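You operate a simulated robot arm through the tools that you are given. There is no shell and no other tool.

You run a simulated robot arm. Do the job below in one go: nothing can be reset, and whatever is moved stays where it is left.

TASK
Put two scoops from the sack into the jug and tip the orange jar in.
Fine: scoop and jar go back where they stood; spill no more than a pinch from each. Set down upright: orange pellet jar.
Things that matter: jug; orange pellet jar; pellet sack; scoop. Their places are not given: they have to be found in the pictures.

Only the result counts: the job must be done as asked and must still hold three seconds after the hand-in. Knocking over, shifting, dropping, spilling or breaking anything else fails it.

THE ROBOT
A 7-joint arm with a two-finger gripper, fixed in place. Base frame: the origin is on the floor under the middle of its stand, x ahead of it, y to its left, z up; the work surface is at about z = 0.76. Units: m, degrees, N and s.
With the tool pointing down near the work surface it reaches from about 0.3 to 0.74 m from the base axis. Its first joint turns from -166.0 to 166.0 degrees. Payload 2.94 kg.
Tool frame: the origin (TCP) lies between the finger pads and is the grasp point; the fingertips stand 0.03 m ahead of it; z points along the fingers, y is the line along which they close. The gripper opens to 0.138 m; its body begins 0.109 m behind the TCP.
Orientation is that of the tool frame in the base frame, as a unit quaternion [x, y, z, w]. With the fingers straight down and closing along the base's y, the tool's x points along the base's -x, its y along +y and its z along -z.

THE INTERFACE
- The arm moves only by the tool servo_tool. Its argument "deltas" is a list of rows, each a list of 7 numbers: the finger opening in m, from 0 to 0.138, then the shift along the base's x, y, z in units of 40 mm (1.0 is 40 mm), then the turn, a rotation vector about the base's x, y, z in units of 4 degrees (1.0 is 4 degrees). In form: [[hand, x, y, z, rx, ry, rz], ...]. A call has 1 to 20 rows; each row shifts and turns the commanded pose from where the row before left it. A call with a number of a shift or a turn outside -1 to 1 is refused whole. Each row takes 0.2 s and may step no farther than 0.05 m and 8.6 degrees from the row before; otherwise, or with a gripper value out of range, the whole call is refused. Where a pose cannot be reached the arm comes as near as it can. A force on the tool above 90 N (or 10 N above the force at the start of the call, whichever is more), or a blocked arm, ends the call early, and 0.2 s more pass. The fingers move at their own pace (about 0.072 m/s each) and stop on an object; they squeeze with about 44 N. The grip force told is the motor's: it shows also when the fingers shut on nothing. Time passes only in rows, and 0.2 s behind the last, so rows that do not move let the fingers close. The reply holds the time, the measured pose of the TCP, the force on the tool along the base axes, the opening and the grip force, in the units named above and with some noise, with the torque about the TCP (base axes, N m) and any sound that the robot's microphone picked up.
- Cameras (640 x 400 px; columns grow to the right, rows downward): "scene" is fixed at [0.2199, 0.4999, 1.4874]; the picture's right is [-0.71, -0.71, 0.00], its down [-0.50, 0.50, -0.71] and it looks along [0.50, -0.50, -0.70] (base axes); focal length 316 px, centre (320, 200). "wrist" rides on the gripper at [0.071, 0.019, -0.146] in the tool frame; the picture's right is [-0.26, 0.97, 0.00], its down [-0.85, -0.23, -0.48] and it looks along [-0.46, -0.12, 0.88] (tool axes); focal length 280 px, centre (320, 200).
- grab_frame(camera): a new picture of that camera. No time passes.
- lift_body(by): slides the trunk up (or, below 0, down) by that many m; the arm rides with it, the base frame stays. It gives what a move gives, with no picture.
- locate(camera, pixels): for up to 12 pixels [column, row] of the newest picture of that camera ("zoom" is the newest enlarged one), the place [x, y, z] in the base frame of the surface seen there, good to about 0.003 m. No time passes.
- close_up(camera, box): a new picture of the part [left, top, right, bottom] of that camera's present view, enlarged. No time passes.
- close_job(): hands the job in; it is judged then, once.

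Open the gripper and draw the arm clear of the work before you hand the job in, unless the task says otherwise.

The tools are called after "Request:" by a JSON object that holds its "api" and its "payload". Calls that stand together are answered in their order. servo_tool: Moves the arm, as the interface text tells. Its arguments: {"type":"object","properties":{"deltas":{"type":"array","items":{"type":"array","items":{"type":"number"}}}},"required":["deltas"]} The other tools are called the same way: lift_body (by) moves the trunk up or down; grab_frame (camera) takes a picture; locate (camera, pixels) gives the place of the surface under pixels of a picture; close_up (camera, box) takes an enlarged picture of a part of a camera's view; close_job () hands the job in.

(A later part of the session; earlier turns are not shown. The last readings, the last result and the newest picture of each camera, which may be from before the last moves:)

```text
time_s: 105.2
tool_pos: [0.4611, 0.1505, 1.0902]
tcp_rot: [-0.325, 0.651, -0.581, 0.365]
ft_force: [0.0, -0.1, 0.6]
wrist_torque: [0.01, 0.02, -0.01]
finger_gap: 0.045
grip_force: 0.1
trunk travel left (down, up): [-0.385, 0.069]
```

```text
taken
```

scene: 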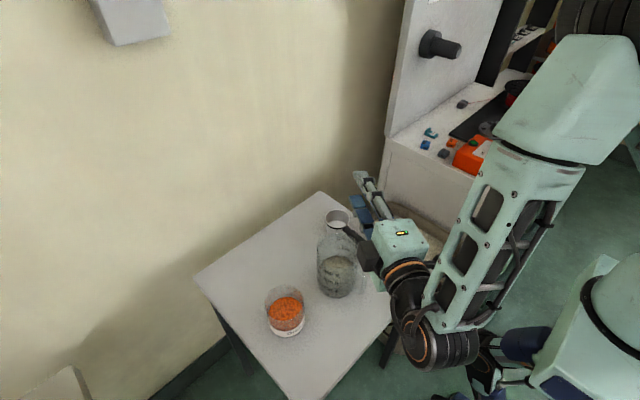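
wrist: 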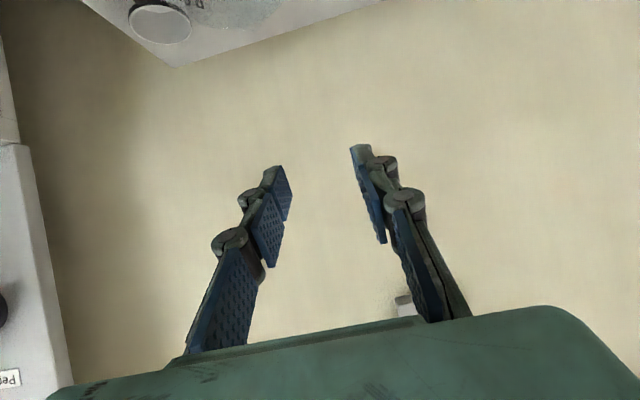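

The −x roll goes without trouble (now about −83°). I continue to about −131° to see whether the full pour angle is reachable.

Request:
{"api": "servo_tool", "payload": {"deltas": [[0.045, 0, 0, 0, -1, 0, 0], [0.045, 0, 0, 0, -1, 0, 0], [0.045, 0, 0, 0, -1, 0, 0], [0.045, 0, 0, 0, -1, 0, 0], [0.045, 0, 0, 0, -1, 0, 0], [0.045, 0, 0, 0, -1, 0, 0], [0.045, 0, 0, 0, -1, 0, 0], [0.045, 0, 0, 0, -1, 0, 0], [0.045, 0, 0, 0, -1, 0, 0], [0.045, 0, 0, 0, -1, 0, 0], [0.045, 0, 0, 0, -1, 0, 0], [0.045, 0, 0, 0, -1, 0, 0]]}}

Request:
{"api": "grab_frame", "payload": {"camera": "scene"}}

```text
time_s: 107.8
tool_pos: [0.4611, 0.1503, 1.0906]
tcp_rot: [0.446, -0.357, 0.795, -0.201]
ft_force: [0.0, 0.3, 0.2]
wrist_torque: [-0.01, -0.01, -0.03]
finger_gap: 0.045
grip_force: 0.0
trunk travel left (down, up): [-0.385, 0.069]
```

```text
taken
```

scene: 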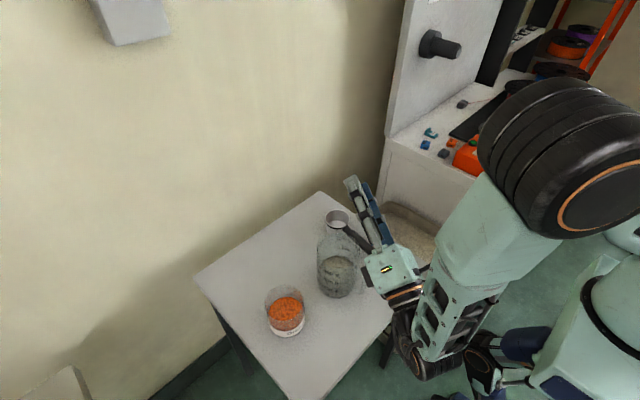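

The full pouring roll is reachable in this direction. I check how low the wrist and forearm hang in this posture by locating points on them in the scene picture.

Request:
{"api": "locate", "payload": {"camera": "scene", "pixels": [[430, 350], [405, 320], [440, 375], [470, 290], [570, 160], [480, 250], [395, 270], [380, 290], [415, 300], [360, 195], [600, 230], [530, 200]]}}

```text
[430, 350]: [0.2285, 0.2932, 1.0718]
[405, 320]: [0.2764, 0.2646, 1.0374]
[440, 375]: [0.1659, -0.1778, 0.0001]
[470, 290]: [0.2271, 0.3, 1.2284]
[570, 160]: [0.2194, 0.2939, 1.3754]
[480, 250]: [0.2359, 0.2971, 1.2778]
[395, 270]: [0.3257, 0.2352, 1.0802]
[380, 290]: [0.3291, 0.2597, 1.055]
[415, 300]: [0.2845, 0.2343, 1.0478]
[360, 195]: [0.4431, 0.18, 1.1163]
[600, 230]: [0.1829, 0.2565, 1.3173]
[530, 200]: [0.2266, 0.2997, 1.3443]
```

The wrist and elbow stay well off the table (x<0.3). I roll back to upright in free air.

Request:
{"api": "servo_tool", "payload": {"deltas": [[0.045, 0, 0, 0, 1, 0, 0], [0.045, 0, 0, 0, 1, 0, 0], [0.045, 0, 0, 0, 1, 0, 0], [0.045, 0, 0, 0, 1, 0, 0], [0.045, 0, 0, 0, 1, 0, 0], [0.045, 0, 0, 0, 1, 0, 0], [0.045, 0, 0, 0, 1, 0, 0], [0.045, 0, 0, 0, 1, 0, 0], [0.045, 0, 0, 0, 1, 0, 0], [0.045, 0, 0, 0, 1, 0, 0], [0.045, 0, 0, 0, 1, 0, 0], [0.045, 0, 0, 0, 1, 0, 0], [0.045, 0, 0, 0, 1, 0, 0], [0.045, 0, 0, 0, 1, 0, 0], [0.045, 0, 0, 0, 1, 0, 0], [0.045, 0, 0, 0, 1, 0, 0], [0.045, 0, 0, 0, 1, 0, 0]]}}

Request:
{"api": "servo_tool", "payload": {"deltas": [[0.045, 0, 0, 0, 1, 0, 0], [0.045, 0, 0, 0, 1, 0, 0], [0.045, 0, 0, 0, 1, 0, 0], [0.045, 0, 0, 0, 1, 0, 0], [0.045, 0, 0, 0, 1, 0, 0], [0.045, 0, 0, 0, 1, 0, 0], [0.045, 0, 0, 0, 1, 0, 0], [0.045, 0, 0, 0, 1, 0, 0], [0.045, 0, 0, 0, 1, 0, 0], [0.045, 0, 0, 0, 1, 0, 0], [0.045, 0, 0, 0, 1, 0, 0], [0.045, 0, 0, 0, 1, 0, 0], [0.045, 0, 0, 0, 1, 0, 0], [0.045, 0, 0, 0, 1, 0, 0], [0.045, 0, 0, 0, 0, 0, 0]]}}

Request:
{"api": "grab_frame", "payload": {"camera": "scene"}}

```text
time_s: 111.4
tool_pos: [0.4605, 0.1494, 1.0906]
tcp_rot: [-0.257, 0.743, -0.459, 0.415]
ft_force: [0.2, -0.3, -0.7]
wrist_torque: [0.02, 0.02, 0.01]
finger_gap: 0.0452
grip_force: 0.0
trunk travel left (down, up): [-0.385, 0.069]
```

```text
time_s: 114.6
tool_pos: [0.4612, 0.1506, 1.0902]
tcp_rot: [-0.033, 0.871, -0.056, 0.488]
ft_force: [-0.4, 0.0, 0.1]
wrist_torque: [-0.02, 0.0, -0.01]
finger_gap: 0.045
grip_force: 0.0
trunk travel left (down, up): [-0.385, 0.069]
```

```text
taken
```

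scene: 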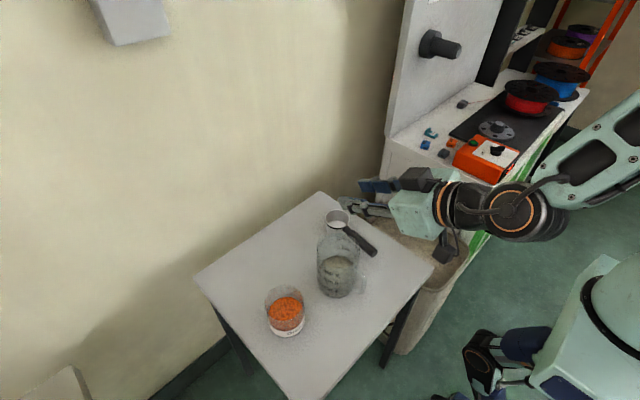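

The hand is back near the pitched pose with small errors. I correct them (7.4° about x, −1.5° about y), open the fingers to 0.115 and move in front of the jar at (0.40, 0.32), still high.

Request:
{"api": "servo_tool", "payload": {"deltas": [[0.045, -0.25, 0.71, 0, 0.62, -0.123, 0], [0.06, -0.25, 0.71, 0, 0.62, -0.123, 0], [0.08, -0.25, 0.71, 0, 0.62, -0.123, 0], [0.1, -0.25, 0.71, 0, 0, 0, 0], [0.115, -0.25, 0.71, 0, 0, 0, 0], [0.115, -0.27, 0.71, 0, 0, 0, 0], [0.115, 0, 0, 0, 0, 0, 0], [0.115, 0, 0, 0, 0, 0, 0]]}}

Request:
{"api": "lift_body", "payload": {"by": -0.12}}

Request:
{"api": "grab_frame", "payload": {"camera": "wrist"}}

Request:
{"api": "grab_frame", "payload": {"camera": "scene"}}

```text
time_s: 116.4
tool_pos: [0.4, 0.3203, 1.0908]
tcp_rot: [0.0, 0.866, 0.0, 0.5]
ft_force: [-0.9, -0.3, 0.7]
wrist_torque: [0.0, 0.01, 0.06]
finger_gap: 0.1151
grip_force: 0.0
trunk travel left (down, up): [-0.385, 0.069]
```

```text
time_s: 117.9
tool_pos: [0.4003, 0.3202, 0.971]
tcp_rot: [0.0, 0.866, 0.0, 0.5]
ft_force: [-0.1, -1.2, 0.1]
wrist_torque: [0.0, 0.0, -0.03]
finger_gap: 0.1147
grip_force: 0.0
trunk travel left (down, up): [-0.265, 0.189]
```

```text
taken
```

wrist: 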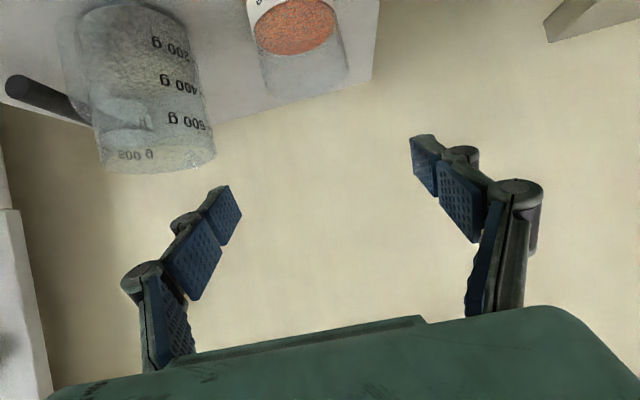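

```text
taken
```

scene: 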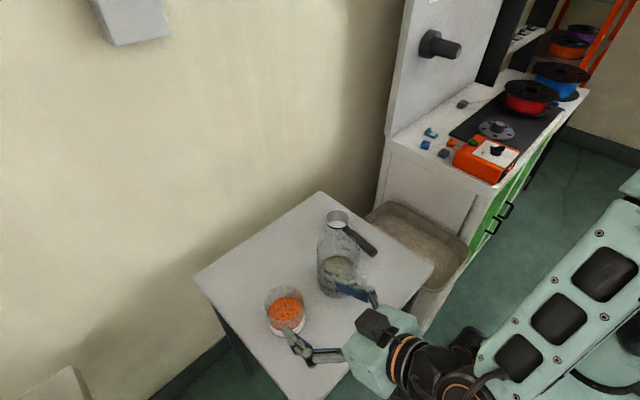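

The jar is seen (upside-down view) at wrist (300,45). I locate points on its two sides and rim to refine its centre.

Request:
{"api": "locate", "payload": {"camera": "wrist", "pixels": [[255, 20], [262, 60], [268, 90], [345, 75], [340, 40], [335, 10], [300, 30], [300, 10], [310, 85], [290, 95], [250, 5], [345, 60]]}}

Request:
{"api": "close_up", "payload": {"camera": "wrist", "box": [220, 0, 380, 110]}}

```text
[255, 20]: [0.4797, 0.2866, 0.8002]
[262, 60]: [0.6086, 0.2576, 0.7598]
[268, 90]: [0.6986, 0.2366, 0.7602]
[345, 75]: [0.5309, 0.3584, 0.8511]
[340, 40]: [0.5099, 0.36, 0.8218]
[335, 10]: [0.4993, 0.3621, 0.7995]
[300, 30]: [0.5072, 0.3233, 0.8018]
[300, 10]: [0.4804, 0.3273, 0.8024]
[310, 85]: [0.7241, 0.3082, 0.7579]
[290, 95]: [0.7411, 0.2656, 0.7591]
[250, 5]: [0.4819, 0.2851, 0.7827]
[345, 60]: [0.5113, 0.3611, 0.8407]
```

```text
3.64 times, centred on (300, 55) of wrist
```

zoom: 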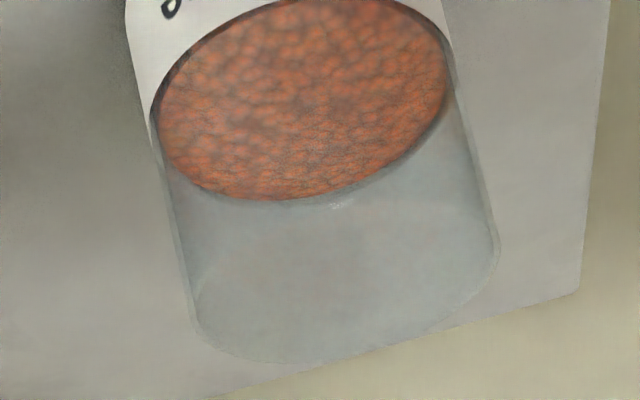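

Refined jar centre: (0.509, 0.320), radius 0.041. I descend to the pre-grasp point (0.405, 0.320, 0.87) behind the jar.

Request:
{"api": "servo_tool", "payload": {"deltas": [[0.115, 0.04, 0, -0.8, 0, 0, 0], [0.115, 0.04, 0, -0.8, 0, 0, 0], [0.115, 0.04, 0, -0.6, 0, 0, 0], [0.115, 0, 0, -0.32, 0, 0, 0], [0.115, 0, 0, 0, 0, 0, 0]]}}

Request:
{"api": "grab_frame", "payload": {"camera": "wrist"}}

Request:
{"api": "close_up", "payload": {"camera": "scene", "box": [220, 230, 420, 400]}}

```text
time_s: 119.1
tool_pos: [0.4061, 0.3221, 0.8689]
tcp_rot: [0.0, 0.866, 0.0, 0.5]
ft_force: [-0.1, -0.3, 0.0]
wrist_torque: [0.01, 0.0, -0.01]
finger_gap: 0.1149
grip_force: 0.1
trunk travel left (down, up): [-0.265, 0.189]
```

```text
taken
```

wrist: 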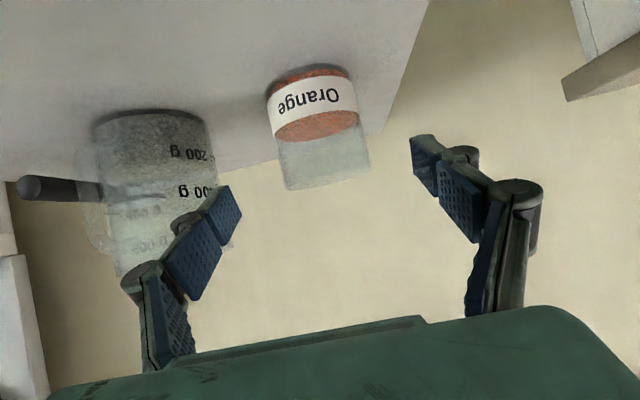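

```text
2.35 times, centred on (320, 315) of scene
```

zoom: 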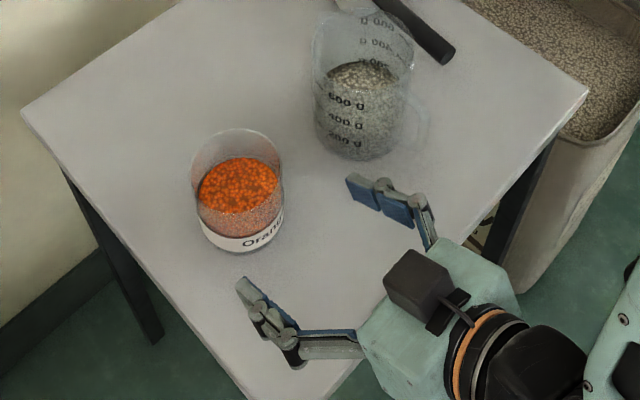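

There is a second black box on top of the hand (zoom (420,280)). I locate it and the fingers to know their extents before approaching the jar.

Request:
{"api": "locate", "payload": {"camera": "zoom", "pixels": [[410, 265], [400, 310], [440, 300], [415, 255], [385, 285], [445, 285], [240, 285], [290, 360], [350, 180], [430, 245], [450, 330], [365, 345]]}}

Request:
{"api": "locate", "payload": {"camera": "wrist", "pixels": [[268, 100], [360, 105], [285, 170], [365, 160], [310, 75], [320, 125], [278, 130], [358, 130], [205, 200], [430, 150], [110, 250], [140, 130]]}}

```text
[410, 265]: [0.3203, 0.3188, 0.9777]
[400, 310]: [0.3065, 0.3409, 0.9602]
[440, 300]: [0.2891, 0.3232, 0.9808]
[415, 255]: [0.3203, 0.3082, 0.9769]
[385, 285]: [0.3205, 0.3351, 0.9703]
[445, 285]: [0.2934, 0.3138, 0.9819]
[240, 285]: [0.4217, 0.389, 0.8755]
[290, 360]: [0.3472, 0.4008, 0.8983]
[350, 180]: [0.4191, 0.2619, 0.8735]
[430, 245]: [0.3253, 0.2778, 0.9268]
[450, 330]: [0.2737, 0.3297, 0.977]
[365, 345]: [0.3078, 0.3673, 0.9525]
```

```text
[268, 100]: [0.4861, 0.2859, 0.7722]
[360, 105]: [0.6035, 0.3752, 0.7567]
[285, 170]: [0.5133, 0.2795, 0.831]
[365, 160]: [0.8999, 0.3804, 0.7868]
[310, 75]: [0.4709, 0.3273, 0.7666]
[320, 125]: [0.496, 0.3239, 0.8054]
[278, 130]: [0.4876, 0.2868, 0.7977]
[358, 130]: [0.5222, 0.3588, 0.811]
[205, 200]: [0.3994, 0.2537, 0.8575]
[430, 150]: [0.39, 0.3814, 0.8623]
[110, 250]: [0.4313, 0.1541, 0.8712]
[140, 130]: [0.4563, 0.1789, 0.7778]
```

Everything matches: jar centre (0.509, 0.320), fingers symmetric around y≈0.321. I advance along the finger direction so the jar comes between the pads.

Request:
{"api": "servo_tool", "payload": {"deltas": [[0.115, 0.43, 0, -0.248, 0, 0, 0], [0.115, 0.43, 0, -0.248, 0, 0, 0], [0.115, 0.43, 0, -0.248, 0, 0, 0], [0.115, 0.43, 0, -0.248, 0, 0, 0], [0.115, 0.43, 0, -0.248, 0, 0, 0], [0.115, 0.43, 0, -0.248, 0, 0, 0], [0.115, 0, 0, 0, 0, 0, 0]]}}

Request:
{"api": "grab_frame", "payload": {"camera": "wrist"}}

Request:
{"api": "close_up", "payload": {"camera": "scene", "box": [220, 230, 420, 400]}}

```text
time_s: 120.7
tool_pos: [0.5111, 0.3201, 0.8105]
tcp_rot: [0.0, 0.866, 0.0, 0.5]
ft_force: [0.5, -0.8, 0.5]
wrist_torque: [-0.03, 0.02, 0.02]
finger_gap: 0.1152
grip_force: 0.0
trunk travel left (down, up): [-0.265, 0.189]
```

```text
taken
```

wrist: 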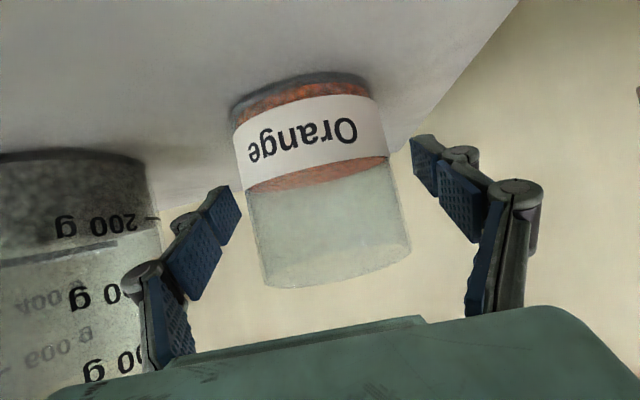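

```text
2.35 times, centred on (320, 315) of scene
```

zoom: 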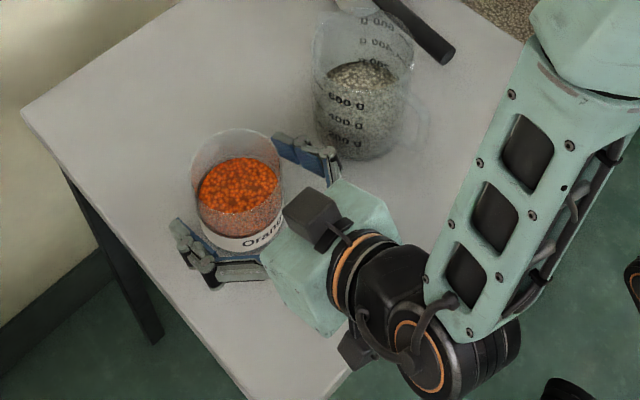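

The jar is centred between the pads at TCP (0.511, 0.320, 0.8105), clear of the jug. I close the fingers.

Request:
{"api": "servo_tool", "payload": {"deltas": [[0.1, 0, 0, 0, 0, 0, 0], [0.09, 0, 0, 0, 0, 0, 0], [0.085, 0, 0, 0, 0, 0, 0], [0.07, 0, 0, 0, 0, 0, 0], [0.05, 0, 0, 0, 0, 0, 0], [0.05, 0, 0, 0, 0, 0, 0], [0.05, 0, 0, 0, 0, 0, 0]]}}

Request:
{"api": "grab_frame", "payload": {"camera": "wrist"}}

Request:
{"api": "close_up", "payload": {"camera": "scene", "box": [220, 230, 420, 400]}}

```text
time_s: 122.3
tool_pos: [0.5074, 0.3206, 0.8101]
tcp_rot: [0.0, 0.866, 0.0, 0.5]
ft_force: [-1.9, -0.1, 1.0]
wrist_torque: [0.08, 0.04, 0.05]
finger_gap: 0.083
grip_force: 43.7
trunk travel left (down, up): [-0.265, 0.189]
```

```text
taken
```

wrist: 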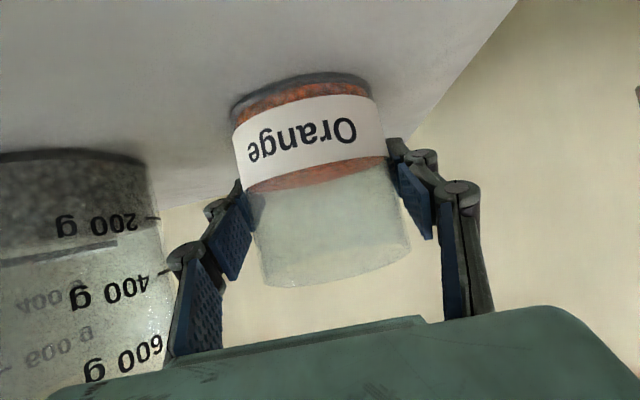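

```text
2.35 times, centred on (320, 315) of scene
```

zoom: 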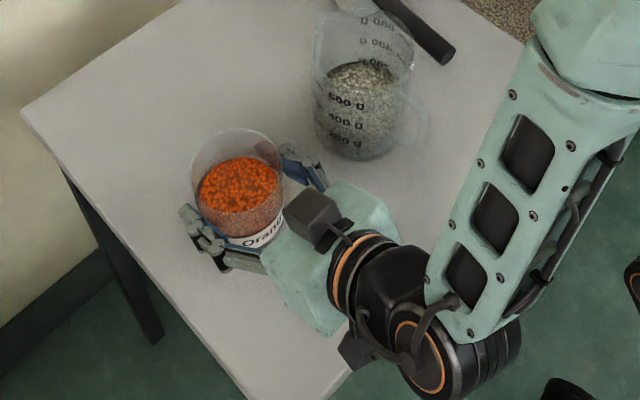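

The jar is gripped at 0.083 m with 44 N and did not shift. I lift it straight up slowly.

Request:
{"api": "servo_tool", "payload": {"deltas": [[0.05, 0, 0, 0.2, 0, 0, 0], [0.05, 0, 0, 0.4, 0, 0, 0], [0.05, 0, 0, 0.6, 0, 0, 0], [0.05, 0, 0, 0.7, 0, 0, 0], [0.05, 0, 0, 0.7, 0, 0, 0], [0.05, 0, 0, 0.7, 0, 0, 0], [0.05, 0, 0, 0.6, 0, 0, 0], [0.05, 0, 0, 0.5, 0, 0, 0], [0.05, 0, 0, 0.2, 0, 0, 0], [0.05, 0, 0, 0, 0, 0, 0]]}}

Request:
{"api": "grab_frame", "payload": {"camera": "wrist"}}

Request:
{"api": "grab_frame", "payload": {"camera": "scene"}}

```text
time_s: 124.5
tool_pos: [0.5084, 0.3202, 0.9936]
tcp_rot: [0.0, 0.866, 0.0, 0.5]
ft_force: [0.2, -0.3, -2.2]
wrist_torque: [-0.02, 0.01, 0.05]
finger_gap: 0.083
grip_force: 43.9
trunk travel left (down, up): [-0.265, 0.189]
```

```text
taken
```

wrist: 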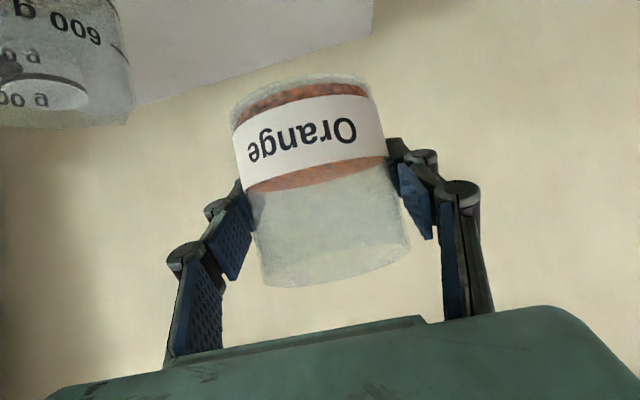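

```text
taken
```

scene: 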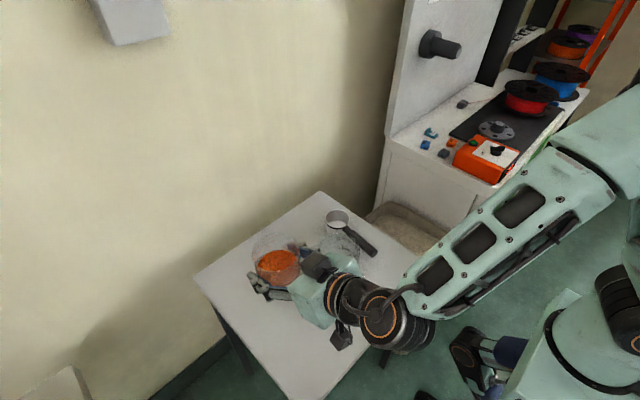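

The jar is lifted upright (weight about 2 N). I carry it smoothly over to the −y side of the jug, TCP about (0.499, 0.100, 0.99), its bottom passing about 5 cm above the jug rim.

Request:
{"api": "servo_tool", "payload": {"deltas": [[0.05, -0.02, -0.3, 0, 0, 0, 0], [0.05, -0.02, -0.5, 0, 0, 0, 0], [0.05, -0.03, -0.7, 0, 0, 0, 0], [0.05, -0.03, -0.7, 0, 0, 0, 0], [0.05, -0.03, -0.7, 0, 0, 0, 0], [0.05, -0.03, -0.7, 0, 0, 0, 0], [0.05, -0.03, -0.7, 0, 0, 0, 0], [0.05, -0.03, -0.6, 0, 0, 0, 0], [0.05, 0, -0.4, 0, 0, 0, 0], [0.05, 0, -0.2, 0, 0, 0, 0], [0.05, 0, 0, 0, 0, 0, 0]]}}

Request:
{"api": "grab_frame", "payload": {"camera": "wrist"}}

Request:
{"api": "close_up", "payload": {"camera": "scene", "box": [240, 170, 460, 340]}}

```text
time_s: 126.9
tool_pos: [0.5005, 0.1003, 0.9913]
tcp_rot: [0.0, 0.867, -0.001, 0.498]
ft_force: [-0.1, 0.4, -1.7]
wrist_torque: [0.03, -0.01, -0.02]
finger_gap: 0.083
grip_force: 44.1
trunk travel left (down, up): [-0.265, 0.189]
```

```text
taken
```

wrist: 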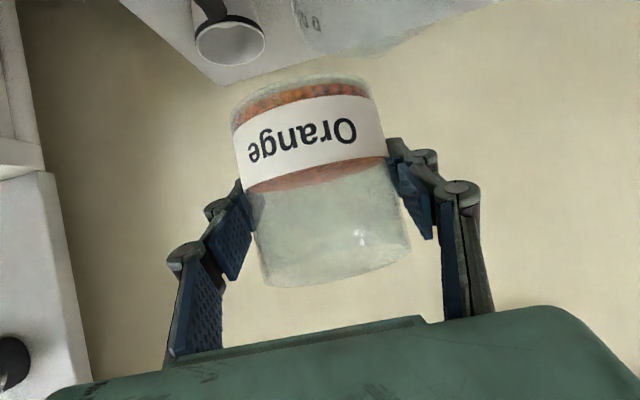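

```text
2.35 times, centred on (350, 255) of scene
```

zoom: 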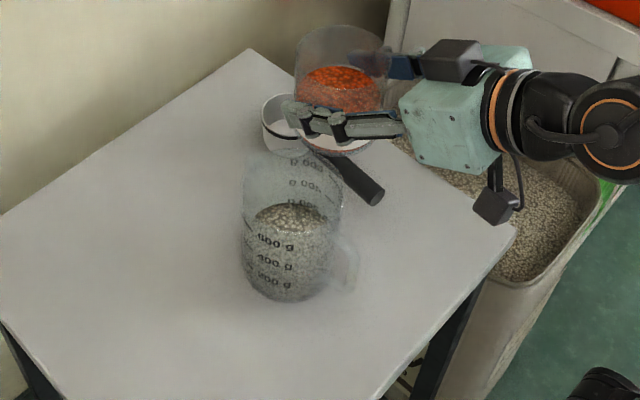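

The jar is beside and above the jug. I roll it toward +y, first to −44°, before pellets should flow, and check reach.

Request:
{"api": "servo_tool", "payload": {"deltas": [[0.05, 0, 0, -0.02, -0.5, 0, 0], [0.05, 0, 0, -0.02, -0.8, 0, 0], [0.05, 0, 0, -0.02, -0.9, 0, 0], [0.05, 0, 0, -0.02, -0.9, 0, 0], [0.05, 0, 0, -0.02, -0.9, 0, 0], [0.05, 0, 0, -0.02, -0.9, 0, 0], [0.05, 0, 0, -0.02, -0.9, 0, 0], [0.05, 0, 0, -0.02, -0.9, 0, 0], [0.05, 0, 0, -0.02, -0.9, 0, 0], [0.05, 0, 0, -0.02, -0.9, 0, 0], [0.05, 0, 0, 0, -0.9, 0, 0], [0.05, 0, 0, 0, -0.8, 0, 0], [0.05, 0, 0, 0, -0.8, 0, 0]]}}

Request:
{"api": "grab_frame", "payload": {"camera": "wrist"}}

Request:
{"api": "close_up", "payload": {"camera": "scene", "box": [240, 170, 460, 340]}}

```text
time_s: 129.7
tool_pos: [0.501, 0.0997, 0.9864]
tcp_rot: [-0.187, 0.803, -0.325, 0.463]
ft_force: [-0.3, 0.9, -2.8]
wrist_torque: [0.03, -0.05, 0.02]
finger_gap: 0.083
grip_force: 44.5
trunk travel left (down, up): [-0.265, 0.189]
```

```text
taken
```

wrist: 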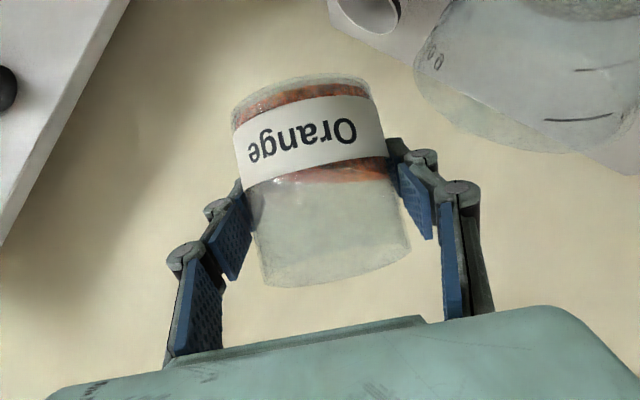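

```text
2.35 times, centred on (350, 255) of scene
```

zoom: 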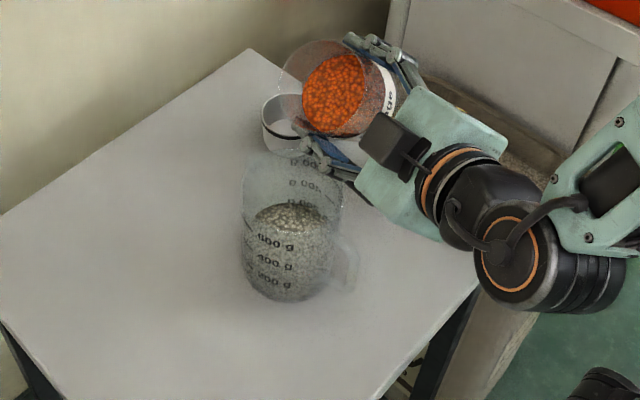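

At −44° the jar's pellets are still inside. I locate the mouth's lip (zoom around (285,115), (315,140)) to verify it lies over the jug.

Request:
{"api": "locate", "payload": {"camera": "zoom", "pixels": [[279, 95], [282, 75], [300, 50], [325, 41], [292, 120], [303, 132], [330, 136], [335, 95], [310, 100], [345, 130], [325, 150], [345, 170]]}}

Request:
{"api": "locate", "payload": {"camera": "wrist", "pixels": [[415, 60], [420, 90], [470, 130], [530, 150], [600, 145], [440, 20], [500, 5], [560, 10], [620, 110], [405, 240], [265, 285], [335, 285]]}}

```text
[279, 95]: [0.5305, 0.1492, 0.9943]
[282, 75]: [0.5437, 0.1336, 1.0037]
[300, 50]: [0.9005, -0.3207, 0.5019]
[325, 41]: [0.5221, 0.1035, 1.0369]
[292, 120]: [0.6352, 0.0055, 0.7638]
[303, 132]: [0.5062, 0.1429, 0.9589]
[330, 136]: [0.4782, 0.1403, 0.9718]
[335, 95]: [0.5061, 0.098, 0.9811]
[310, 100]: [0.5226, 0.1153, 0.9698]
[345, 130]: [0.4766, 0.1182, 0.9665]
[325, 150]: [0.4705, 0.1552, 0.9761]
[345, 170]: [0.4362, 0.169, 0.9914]
```

```text
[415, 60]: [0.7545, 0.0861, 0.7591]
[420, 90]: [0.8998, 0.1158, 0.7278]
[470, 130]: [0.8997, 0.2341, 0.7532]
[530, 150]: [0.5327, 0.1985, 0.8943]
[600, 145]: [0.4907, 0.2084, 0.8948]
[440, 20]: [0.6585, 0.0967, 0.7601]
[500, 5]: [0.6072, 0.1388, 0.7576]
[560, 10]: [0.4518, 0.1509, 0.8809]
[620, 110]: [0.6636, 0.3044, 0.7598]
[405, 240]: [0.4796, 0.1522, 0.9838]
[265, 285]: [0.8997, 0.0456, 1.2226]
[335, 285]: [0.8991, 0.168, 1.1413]
```

The lip is at about (0.501, 0.159), right over the jug centre, jug rim z≈0.894. I continue slowly to −80° in small steps, lowering slightly.

Request:
{"api": "servo_tool", "payload": {"deltas": [[0.05, 0, -0.03, -0.05, -0.6, 0, 0], [0.05, 0, -0.03, -0.05, -0.6, 0, 0], [0.05, 0, -0.03, -0.05, -0.6, 0, 0], [0.05, 0, 0, -0.05, -0.6, 0, 0], [0.05, 0, 0, 0, -0.6, 0, 0], [0.05, 0, 0, 0, -0.6, 0, 0], [0.05, 0, 0, 0, -0.6, 0, 0], [0.05, 0, 0, 0, -0.6, 0, 0]]}}

Request:
{"api": "close_up", "payload": {"camera": "scene", "box": [240, 170, 460, 340]}}

```text
time_s: 131.5
tool_pos: [0.4996, 0.0958, 0.9774]
tcp_rot: [-0.262, 0.737, -0.455, 0.425]
ft_force: [0.7, 0.0, -2.1]
wrist_torque: [0.01, 0.01, 0.01]
finger_gap: 0.0829
grip_force: 44.0
trunk travel left (down, up): [-0.265, 0.189]
```

```text
2.35 times, centred on (350, 255) of scene
```

zoom: 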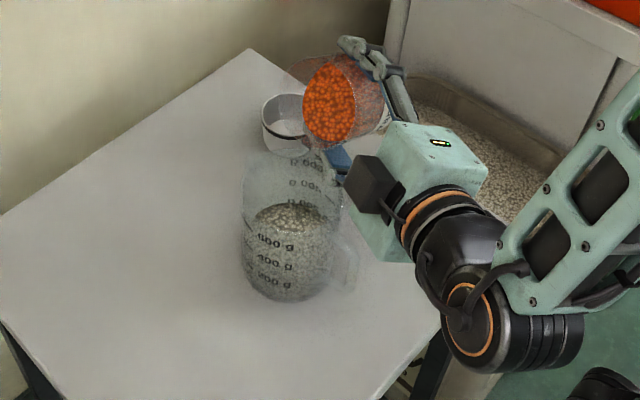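

At −63° the pellets stand at the lip but none has fallen. I continue in 2° steps to about −79°.

Request:
{"api": "servo_tool", "payload": {"deltas": [[0.05, 0, 0, 0, -0.5, 0, 0], [0.05, 0, 0, 0, -0.5, 0, 0], [0.05, 0, 0, 0, -0.5, 0, 0], [0.05, 0, 0, 0, -0.5, 0, 0], [0.05, 0, 0, 0, -0.5, 0, 0], [0.05, 0, 0, 0, -0.5, 0, 0], [0.05, 0, 0, 0, -0.5, 0, 0], [0.05, 0, 0, 0, -0.5, 0, 0]]}}

Request:
{"api": "close_up", "payload": {"camera": "scene", "box": [240, 170, 460, 340]}}

Request:
{"api": "grab_frame", "payload": {"camera": "wrist"}}

```text
time_s: 133.3
tool_pos: [0.4984, 0.0959, 0.9784]
tcp_rot: [-0.319, 0.667, -0.552, 0.385]
ft_force: [-0.7, 1.4, -1.4]
wrist_torque: [0.01, -0.01, 0.04]
finger_gap: 0.083
grip_force: 44.1
trunk travel left (down, up): [-0.265, 0.189]
```

```text
2.35 times, centred on (350, 255) of scene
```

zoom: 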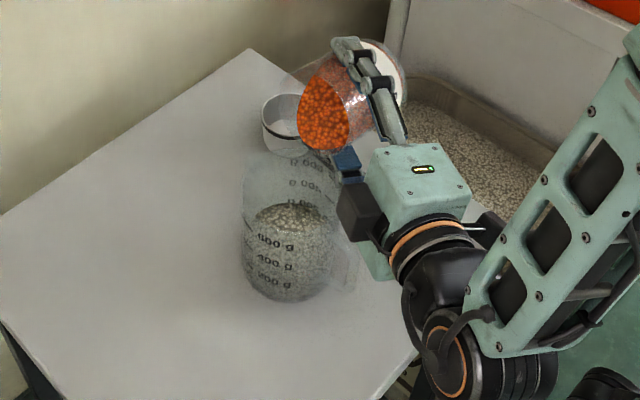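

```text
taken
```

wrist: 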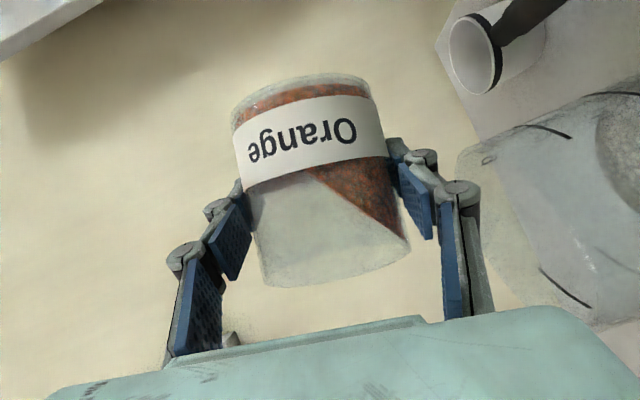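

At −79° the pellets have reached the lip (wrist (400,235)). I roll on in 2° steps to about −91°.

Request:
{"api": "servo_tool", "payload": {"deltas": [[0.05, 0, 0, 0, -0.5, 0, 0], [0.05, 0, 0, 0, -0.5, 0, 0], [0.05, 0, 0, 0, -0.5, 0, 0], [0.05, 0, 0, 0, -0.5, 0, 0], [0.05, 0, 0.03, 0, -0.5, 0, 0], [0.05, 0, 0.03, 0, -0.5, 0, 0]]}}

Request:
{"api": "close_up", "payload": {"camera": "scene", "box": [240, 170, 460, 340]}}

Request:
{"api": "grab_frame", "payload": {"camera": "wrist"}}

```text
time_s: 134.7
tool_pos: [0.4984, 0.099, 0.9782]
tcp_rot: [0.357, -0.606, 0.619, -0.349]
ft_force: [0.1, 0.1, -1.1]
wrist_torque: [0.0, 0.02, 0.01]
finger_gap: 0.0827
grip_force: 43.7
trunk travel left (down, up): [-0.265, 0.189]
```

```text
2.35 times, centred on (350, 255) of scene
```

zoom: 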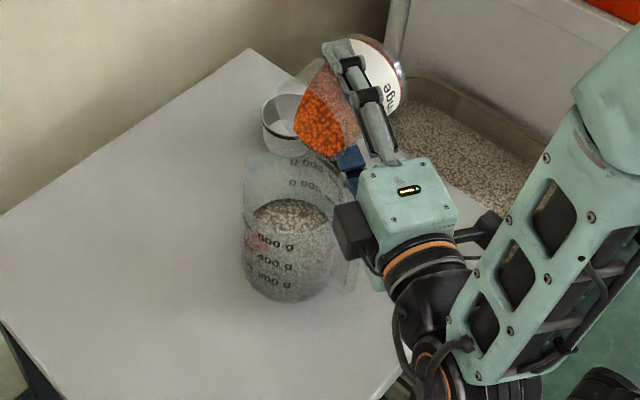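

```text
taken
```

wrist: 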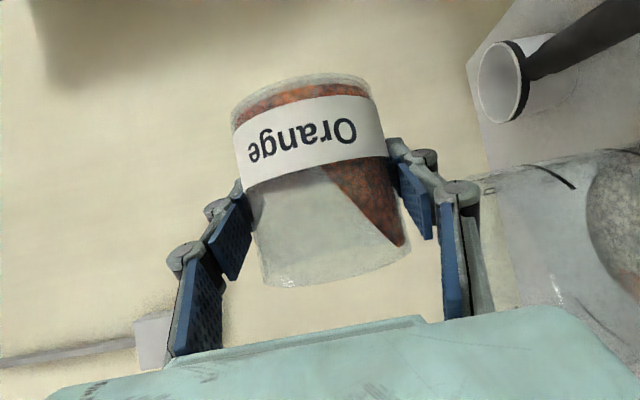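

Pouring has begun: orange specks show inside the jug (zoom (255,255)), none on the table. I continue to about −105°, shifting slightly +y to keep the lip over the jug.

Request:
{"api": "servo_tool", "payload": {"deltas": [[0.05, 0, 0.04, 0, -0.5, 0, 0], [0.05, 0, 0.04, 0, -0.5, 0, 0], [0.05, 0, 0.04, 0, -0.5, 0, 0], [0.05, 0, 0.04, 0, -0.5, 0, 0], [0.05, 0, 0.04, 0, -0.5, 0, 0], [0.05, 0, 0.04, 0, -0.5, 0, 0], [0.05, 0, 0.04, 0, -0.5, 0, 0]]}}

Request:
{"api": "close_up", "payload": {"camera": "scene", "box": [280, 180, 400, 310]}}

Request:
{"api": "grab_frame", "payload": {"camera": "wrist"}}

```text
time_s: 136.3
tool_pos: [0.4997, 0.1104, 0.9775]
tcp_rot: [0.397, -0.526, 0.688, -0.304]
ft_force: [0.8, -0.9, -1.0]
wrist_torque: [0.03, -0.01, -0.01]
finger_gap: 0.0825
grip_force: 44.2
trunk travel left (down, up): [-0.265, 0.189]
```

```text
3.08 times, centred on (340, 245) of scene
```

zoom: 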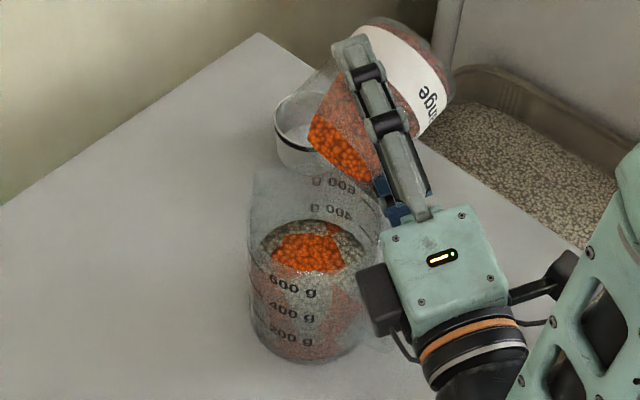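

```text
taken
```

wrist: 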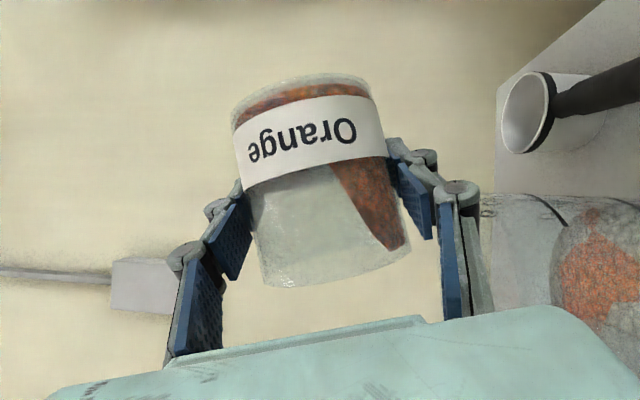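

The orange pellets land well inside the jug (zoom (310,250)). I continue to about −121° with the same slow shift.

Request:
{"api": "servo_tool", "payload": {"deltas": [[0.05, 0, 0.05, 0, -0.5, 0, 0], [0.05, 0, 0.05, 0, -0.5, 0, 0], [0.05, 0, 0.05, 0, -0.5, 0, 0], [0.05, 0, 0.05, 0, -0.5, 0, 0], [0.05, 0, 0.05, 0, -0.5, 0, 0], [0.05, 0, 0.05, 0, -0.5, 0, 0], [0.05, 0, 0.05, 0, -0.5, 0, 0], [0.05, 0, 0.05, 0, -0.5, 0, 0]]}}

Request:
{"api": "close_up", "payload": {"camera": "scene", "box": [280, 180, 400, 310]}}

Request:
{"api": "grab_frame", "payload": {"camera": "wrist"}}

```text
time_s: 138.1
tool_pos: [0.4995, 0.1265, 0.9787]
tcp_rot: [0.435, -0.425, 0.755, -0.246]
ft_force: [0.3, -0.8, -1.1]
wrist_torque: [0.03, 0.03, -0.02]
finger_gap: 0.0826
grip_force: 44.1
trunk travel left (down, up): [-0.265, 0.189]
```

```text
3.08 times, centred on (340, 245) of scene
```

zoom: 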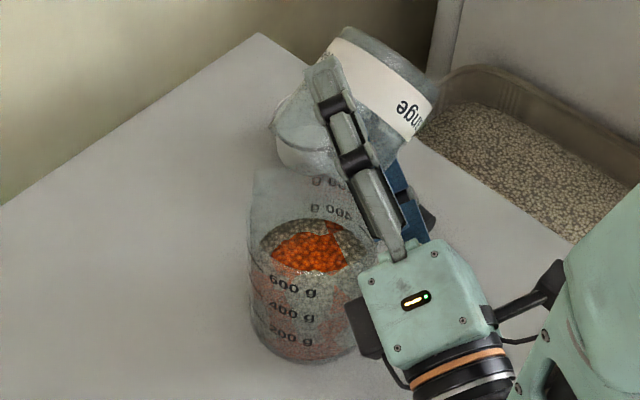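

```text
taken
```

wrist: 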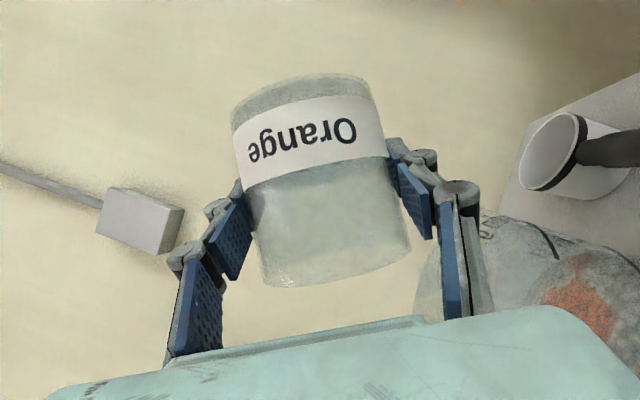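

The jar looks empty at −121° and nothing orange is on the table. I tilt a little further and hold to let any last pellets drop.

Request:
{"api": "servo_tool", "payload": {"deltas": [[0.05, 0, 0.06, 0, -0.7, 0, 0], [0.05, 0, 0.06, 0, -0.7, 0, 0], [0.05, 0, 0.06, 0, -0.7, 0, 0], [0.05, 0, 0, 0, 0, 0, 0], [0.05, 0, 0, 0, 0, 0, 0], [0.05, 0, 0, 0, 0, 0, 0]]}}

Request:
{"api": "close_up", "payload": {"camera": "scene", "box": [280, 180, 400, 310]}}

Request:
{"api": "close_up", "payload": {"camera": "wrist", "box": [200, 50, 440, 310]}}

```text
time_s: 139.5
tool_pos: [0.4991, 0.1335, 0.9793]
tcp_rot: [0.452, -0.369, 0.784, -0.213]
ft_force: [-0.4, 0.8, -0.4]
wrist_torque: [0.04, 0.0, 0.02]
finger_gap: 0.0826
grip_force: 43.7
trunk travel left (down, up): [-0.265, 0.189]
```

```text
3.08 times, centred on (340, 245) of scene
```

zoom: 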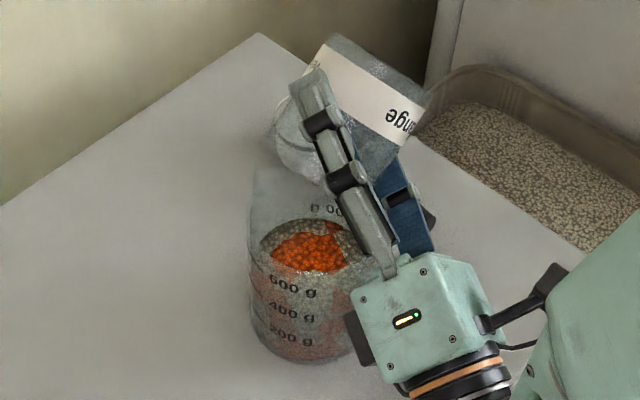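

```text
1.54 times, centred on (320, 180) of wrist
```

zoom: 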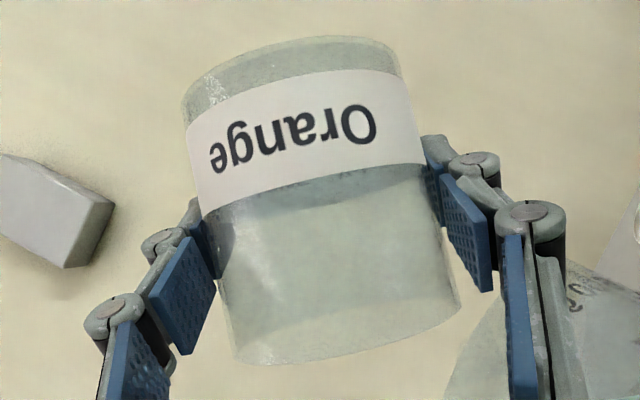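

The jar is completely empty. I roll it back upright while backing toward −y and rising a little.

Request:
{"api": "servo_tool", "payload": {"deltas": [[0.05, 0, -0.03, 0.1, 0.5, 0, 0], [0.05, 0, -0.05, 0.1, 0.9, 0, 0], [0.05, 0, -0.05, 0.1, 1, 0, 0], [0.05, 0, -0.05, 0.05, 1, 0, 0], [0.05, 0, -0.05, 0.05, 1, 0, 0], [0.05, 0, -0.05, 0.05, 1, 0, 0], [0.05, 0, -0.05, 0.05, 1, 0, 0], [0.05, 0, -0.05, 0, 1, 0, 0], [0.05, 0, -0.05, 0, 1, 0, 0], [0.05, 0, -0.05, 0, 1, 0, 0], [0.05, 0, -0.05, 0, 1, 0, 0], [0.05, 0, -0.05, 0, 1, 0, 0], [0.05, 0, -0.05, 0, 1, 0, 0], [0.05, 0, -0.05, 0, 1, 0, 0], [0.05, 0, -0.05, 0, 1, 0, 0], [0.05, 0, -0.05, 0, 1, 0, 0], [0.05, 0, -0.05, 0, 1, 0, 0]]}}

Request:
{"api": "servo_tool", "payload": {"deltas": [[0.05, 0, 0, 0, 1, 0, 0], [0.05, 0, 0, 0, 1, 0, 0], [0.05, 0, 0, 0, 1, 0, 0], [0.05, 0, 0, 0, 1, 0, 0], [0.05, 0, 0, 0, 1, 0, 0], [0.05, 0, 0, 0, 1, 0, 0], [0.05, 0, 0, 0, 1, 0, 0], [0.05, 0, 0, 0, 1, 0, 0], [0.05, 0, 0, 0, 1, 0, 0], [0.05, 0, 0, 0, 1, 0, 0], [0.05, 0, 0, 0, 1, 0, 0], [0.05, 0, 0, 0, 1, 0, 0], [0.05, 0, 0, 0, 1, 0, 0], [0.05, 0, 0, 0, 1, 0, 0], [0.05, 0, 0, 0, 1, 0, 0], [0.05, 0, 0, 0, 0.9, 0, 0], [0.05, 0, 0, 0, 0, 0, 0]]}}

Request:
{"api": "grab_frame", "payload": {"camera": "scene"}}

Request:
{"api": "grab_frame", "payload": {"camera": "wrist"}}

```text
time_s: 143.1
tool_pos: [0.4993, 0.1003, 0.9991]
tcp_rot: [-0.263, 0.735, -0.46, 0.424]
ft_force: [-0.1, 0.8, -0.5]
wrist_torque: [0.01, -0.02, 0.02]
finger_gap: 0.0827
grip_force: 43.9
trunk travel left (down, up): [-0.265, 0.189]
```

```text
time_s: 146.7
tool_pos: [0.4982, 0.1, 0.9929]
tcp_rot: [-0.003, 0.868, -0.003, 0.496]
ft_force: [0.1, 0.0, -0.4]
wrist_torque: [0.02, -0.03, -0.03]
finger_gap: 0.0826
grip_force: 43.7
trunk travel left (down, up): [-0.265, 0.189]
```

```text
taken
```

scene: 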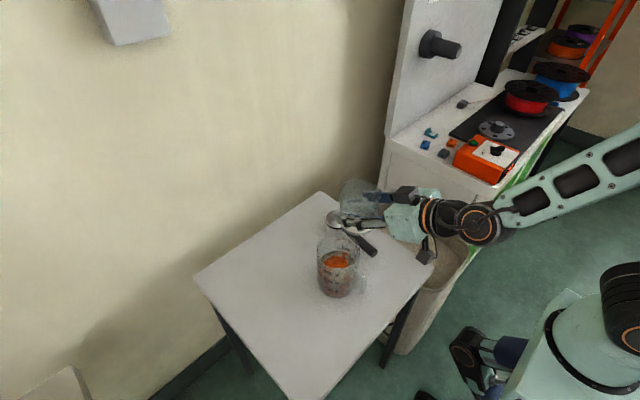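

```text
taken
```

wrist: 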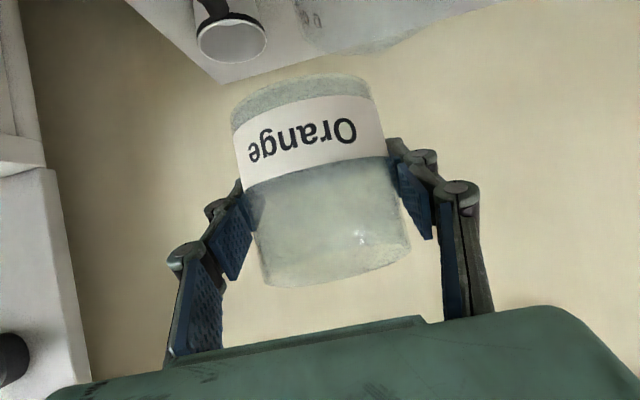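

The jar is upright and sits in the grip as before. I carry it back over the jug to above its place (0.509, 0.320), undoing the last 0.4° of roll.

Request:
{"api": "servo_tool", "payload": {"deltas": [[0.05, 0, 0.2, 0, 0.1, 0, 0], [0.05, 0, 0.4, 0, 0, 0, 0], [0.05, 0.03, 0.6, 0, 0, 0, 0], [0.05, 0.03, 0.7, 0, 0, 0, 0], [0.05, 0.03, 0.7, 0, 0, 0, 0], [0.05, 0.03, 0.7, 0, 0, 0, 0], [0.05, 0.03, 0.7, 0, 0, 0, 0], [0.05, 0.03, 0.7, 0, 0, 0, 0], [0.05, 0.02, 0.4, 0, 0, 0, 0], [0.05, 0.02, 0.3, 0, 0, 0, 0], [0.05, 0, 0.1, 0, 0, 0, 0], [0.05, 0, 0, 0, 0, 0, 0], [0.05, 0, 0, 0, 0, 0, 0]]}}

Request:
{"api": "grab_frame", "payload": {"camera": "scene"}}

```text
time_s: 149.5
tool_pos: [0.5093, 0.321, 0.9979]
tcp_rot: [0.0, 0.866, 0.0, 0.5]
ft_force: [-0.4, -0.3, -0.9]
wrist_torque: [0.0, -0.01, 0.03]
finger_gap: 0.0825
grip_force: 43.8
trunk travel left (down, up): [-0.265, 0.189]
```

```text
taken
```

scene: 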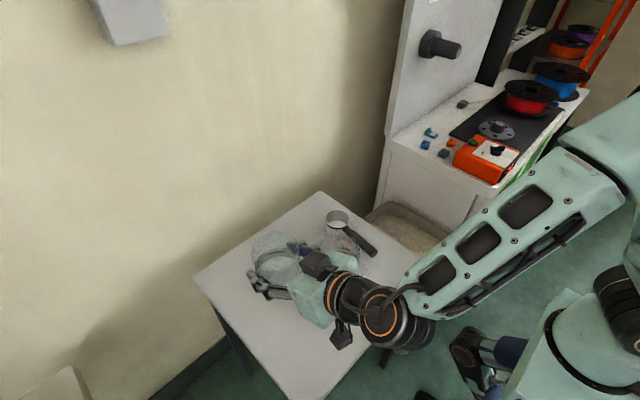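

The jar is above its place with the exact grasp orientation. I descend to a few millimetres above contact.

Request:
{"api": "servo_tool", "payload": {"deltas": [[0.05, 0, 0, -0.4, 0, 0, 0], [0.05, 0, 0, -0.7, 0, 0, 0], [0.05, 0, 0, -0.7, 0, 0, 0], [0.05, 0, 0, -0.7, 0, 0, 0], [0.05, 0, 0, -0.7, 0, 0, 0], [0.05, 0, 0, -0.6, 0, 0, 0], [0.05, 0, 0, -0.4, 0, 0, 0], [0.05, 0, 0, -0.25, 0, 0, 0], [0.05, 0, 0, -0.15, 0, 0, 0], [0.05, 0, 0, 0, 0, 0, 0]]}}

Request:
{"api": "grab_frame", "payload": {"camera": "wrist"}}

```text
time_s: 151.7
tool_pos: [0.5089, 0.3191, 0.8139]
tcp_rot: [0.0, 0.866, 0.0, 0.5]
ft_force: [0.3, 0.4, -0.3]
wrist_torque: [0.0, -0.03, 0.01]
finger_gap: 0.0827
grip_force: 44.0
trunk travel left (down, up): [-0.265, 0.189]
```

```text
taken
```

wrist: 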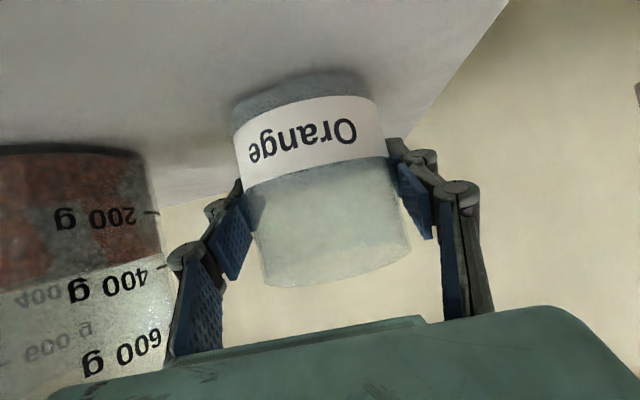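

The jar is about 3 mm above the table. I lower in sub-millimetre steps and watch for contact force.

Request:
{"api": "servo_tool", "payload": {"deltas": [[0.05, 0, 0, -0.03, 0, 0, 0], [0.05, 0, 0, -0.03, 0, 0, 0], [0.05, 0, 0, 0, 0, 0, 0]]}}

Request:
{"api": "servo_tool", "payload": {"deltas": [[0.05, 0, 0, -0.02, 0, 0, 0], [0.05, 0, 0, 0, 0, 0, 0]]}}

```text
time_s: 152.5
tool_pos: [0.5092, 0.3205, 0.812]
tcp_rot: [0.001, 0.866, -0.001, 0.5]
ft_force: [-0.4, -0.3, -0.8]
wrist_torque: [-0.02, -0.02, 0.01]
finger_gap: 0.0826
grip_force: 44.1
trunk travel left (down, up): [-0.265, 0.189]
```

```text
time_s: 153.1
tool_pos: [0.5087, 0.3203, 0.8117]
tcp_rot: [0.0, 0.866, 0.0, 0.5]
ft_force: [-0.6, 0.0, -0.9]
wrist_torque: [0.03, 0.01, -0.02]
finger_gap: 0.0826
grip_force: 43.8
trunk travel left (down, up): [-0.265, 0.189]
```

Still no contact at z≈0.8117. I go down another 1.2 mm in two small steps.

Request:
{"api": "servo_tool", "payload": {"deltas": [[0.05, 0, 0, -0.02, 0, 0, 0], [0.05, 0, 0, 0, 0, 0, 0]]}}

Request:
{"api": "servo_tool", "payload": {"deltas": [[0.05, 0, 0, -0.015, 0, 0, 0], [0.05, 0, 0, 0, 0, 0, 0]]}}

```text
time_s: 153.7
tool_pos: [0.5073, 0.3202, 0.8107]
tcp_rot: [-0.001, 0.866, 0.001, 0.499]
ft_force: [-0.6, -0.1, 1.7]
wrist_torque: [-0.01, 0.11, 0.04]
finger_gap: 0.0828
grip_force: 44.6
trunk travel left (down, up): [-0.265, 0.189]
```

```text
time_s: 154.3
tool_pos: [0.5086, 0.3198, 0.8105]
tcp_rot: [0.0, 0.866, 0.0, 0.499]
ft_force: [0.3, 0.2, 5.0]
wrist_torque: [0.06, 0.19, -0.03]
finger_gap: 0.0828
grip_force: 44.3
trunk travel left (down, up): [-0.265, 0.189]
```

The jar rests on the table (5 N). I ease off slightly and open the fingers to 0.115.

Request:
{"api": "servo_tool", "payload": {"deltas": [[0.05, 0, 0, 0.01, 0, 0, 0], [0.085, 0, 0, 0, 0, 0, 0], [0.095, 0, 0, 0, 0, 0, 0], [0.105, 0, 0, 0, 0, 0, 0], [0.115, 0, 0, 0, 0, 0, 0], [0.115, 0, 0, 0, 0, 0, 0]]}}

Request:
{"api": "grab_frame", "payload": {"camera": "wrist"}}

Request:
{"api": "close_up", "payload": {"camera": "scene", "box": [220, 230, 420, 400]}}

```text
time_s: 155.7
tool_pos: [0.5073, 0.3198, 0.8102]
tcp_rot: [0.001, 0.866, -0.001, 0.5]
ft_force: [0.3, 0.1, -0.1]
wrist_torque: [-0.01, 0.05, 0.0]
finger_gap: 0.1147
grip_force: 0.1
trunk travel left (down, up): [-0.265, 0.189]
```

```text
taken
```

wrist: 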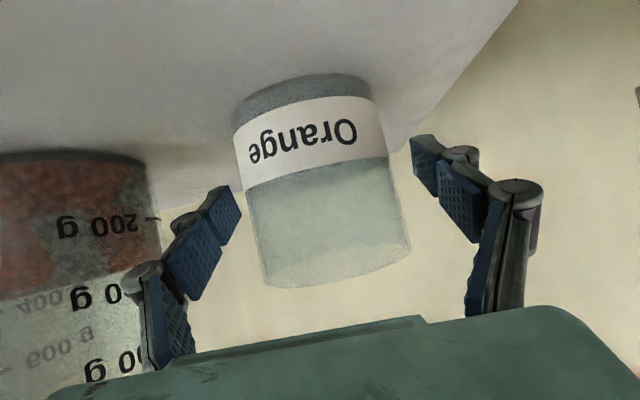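

```text
2.35 times, centred on (320, 315) of scene
```

zoom: 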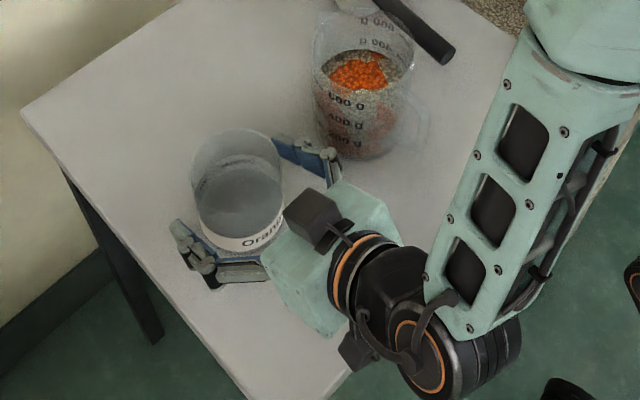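

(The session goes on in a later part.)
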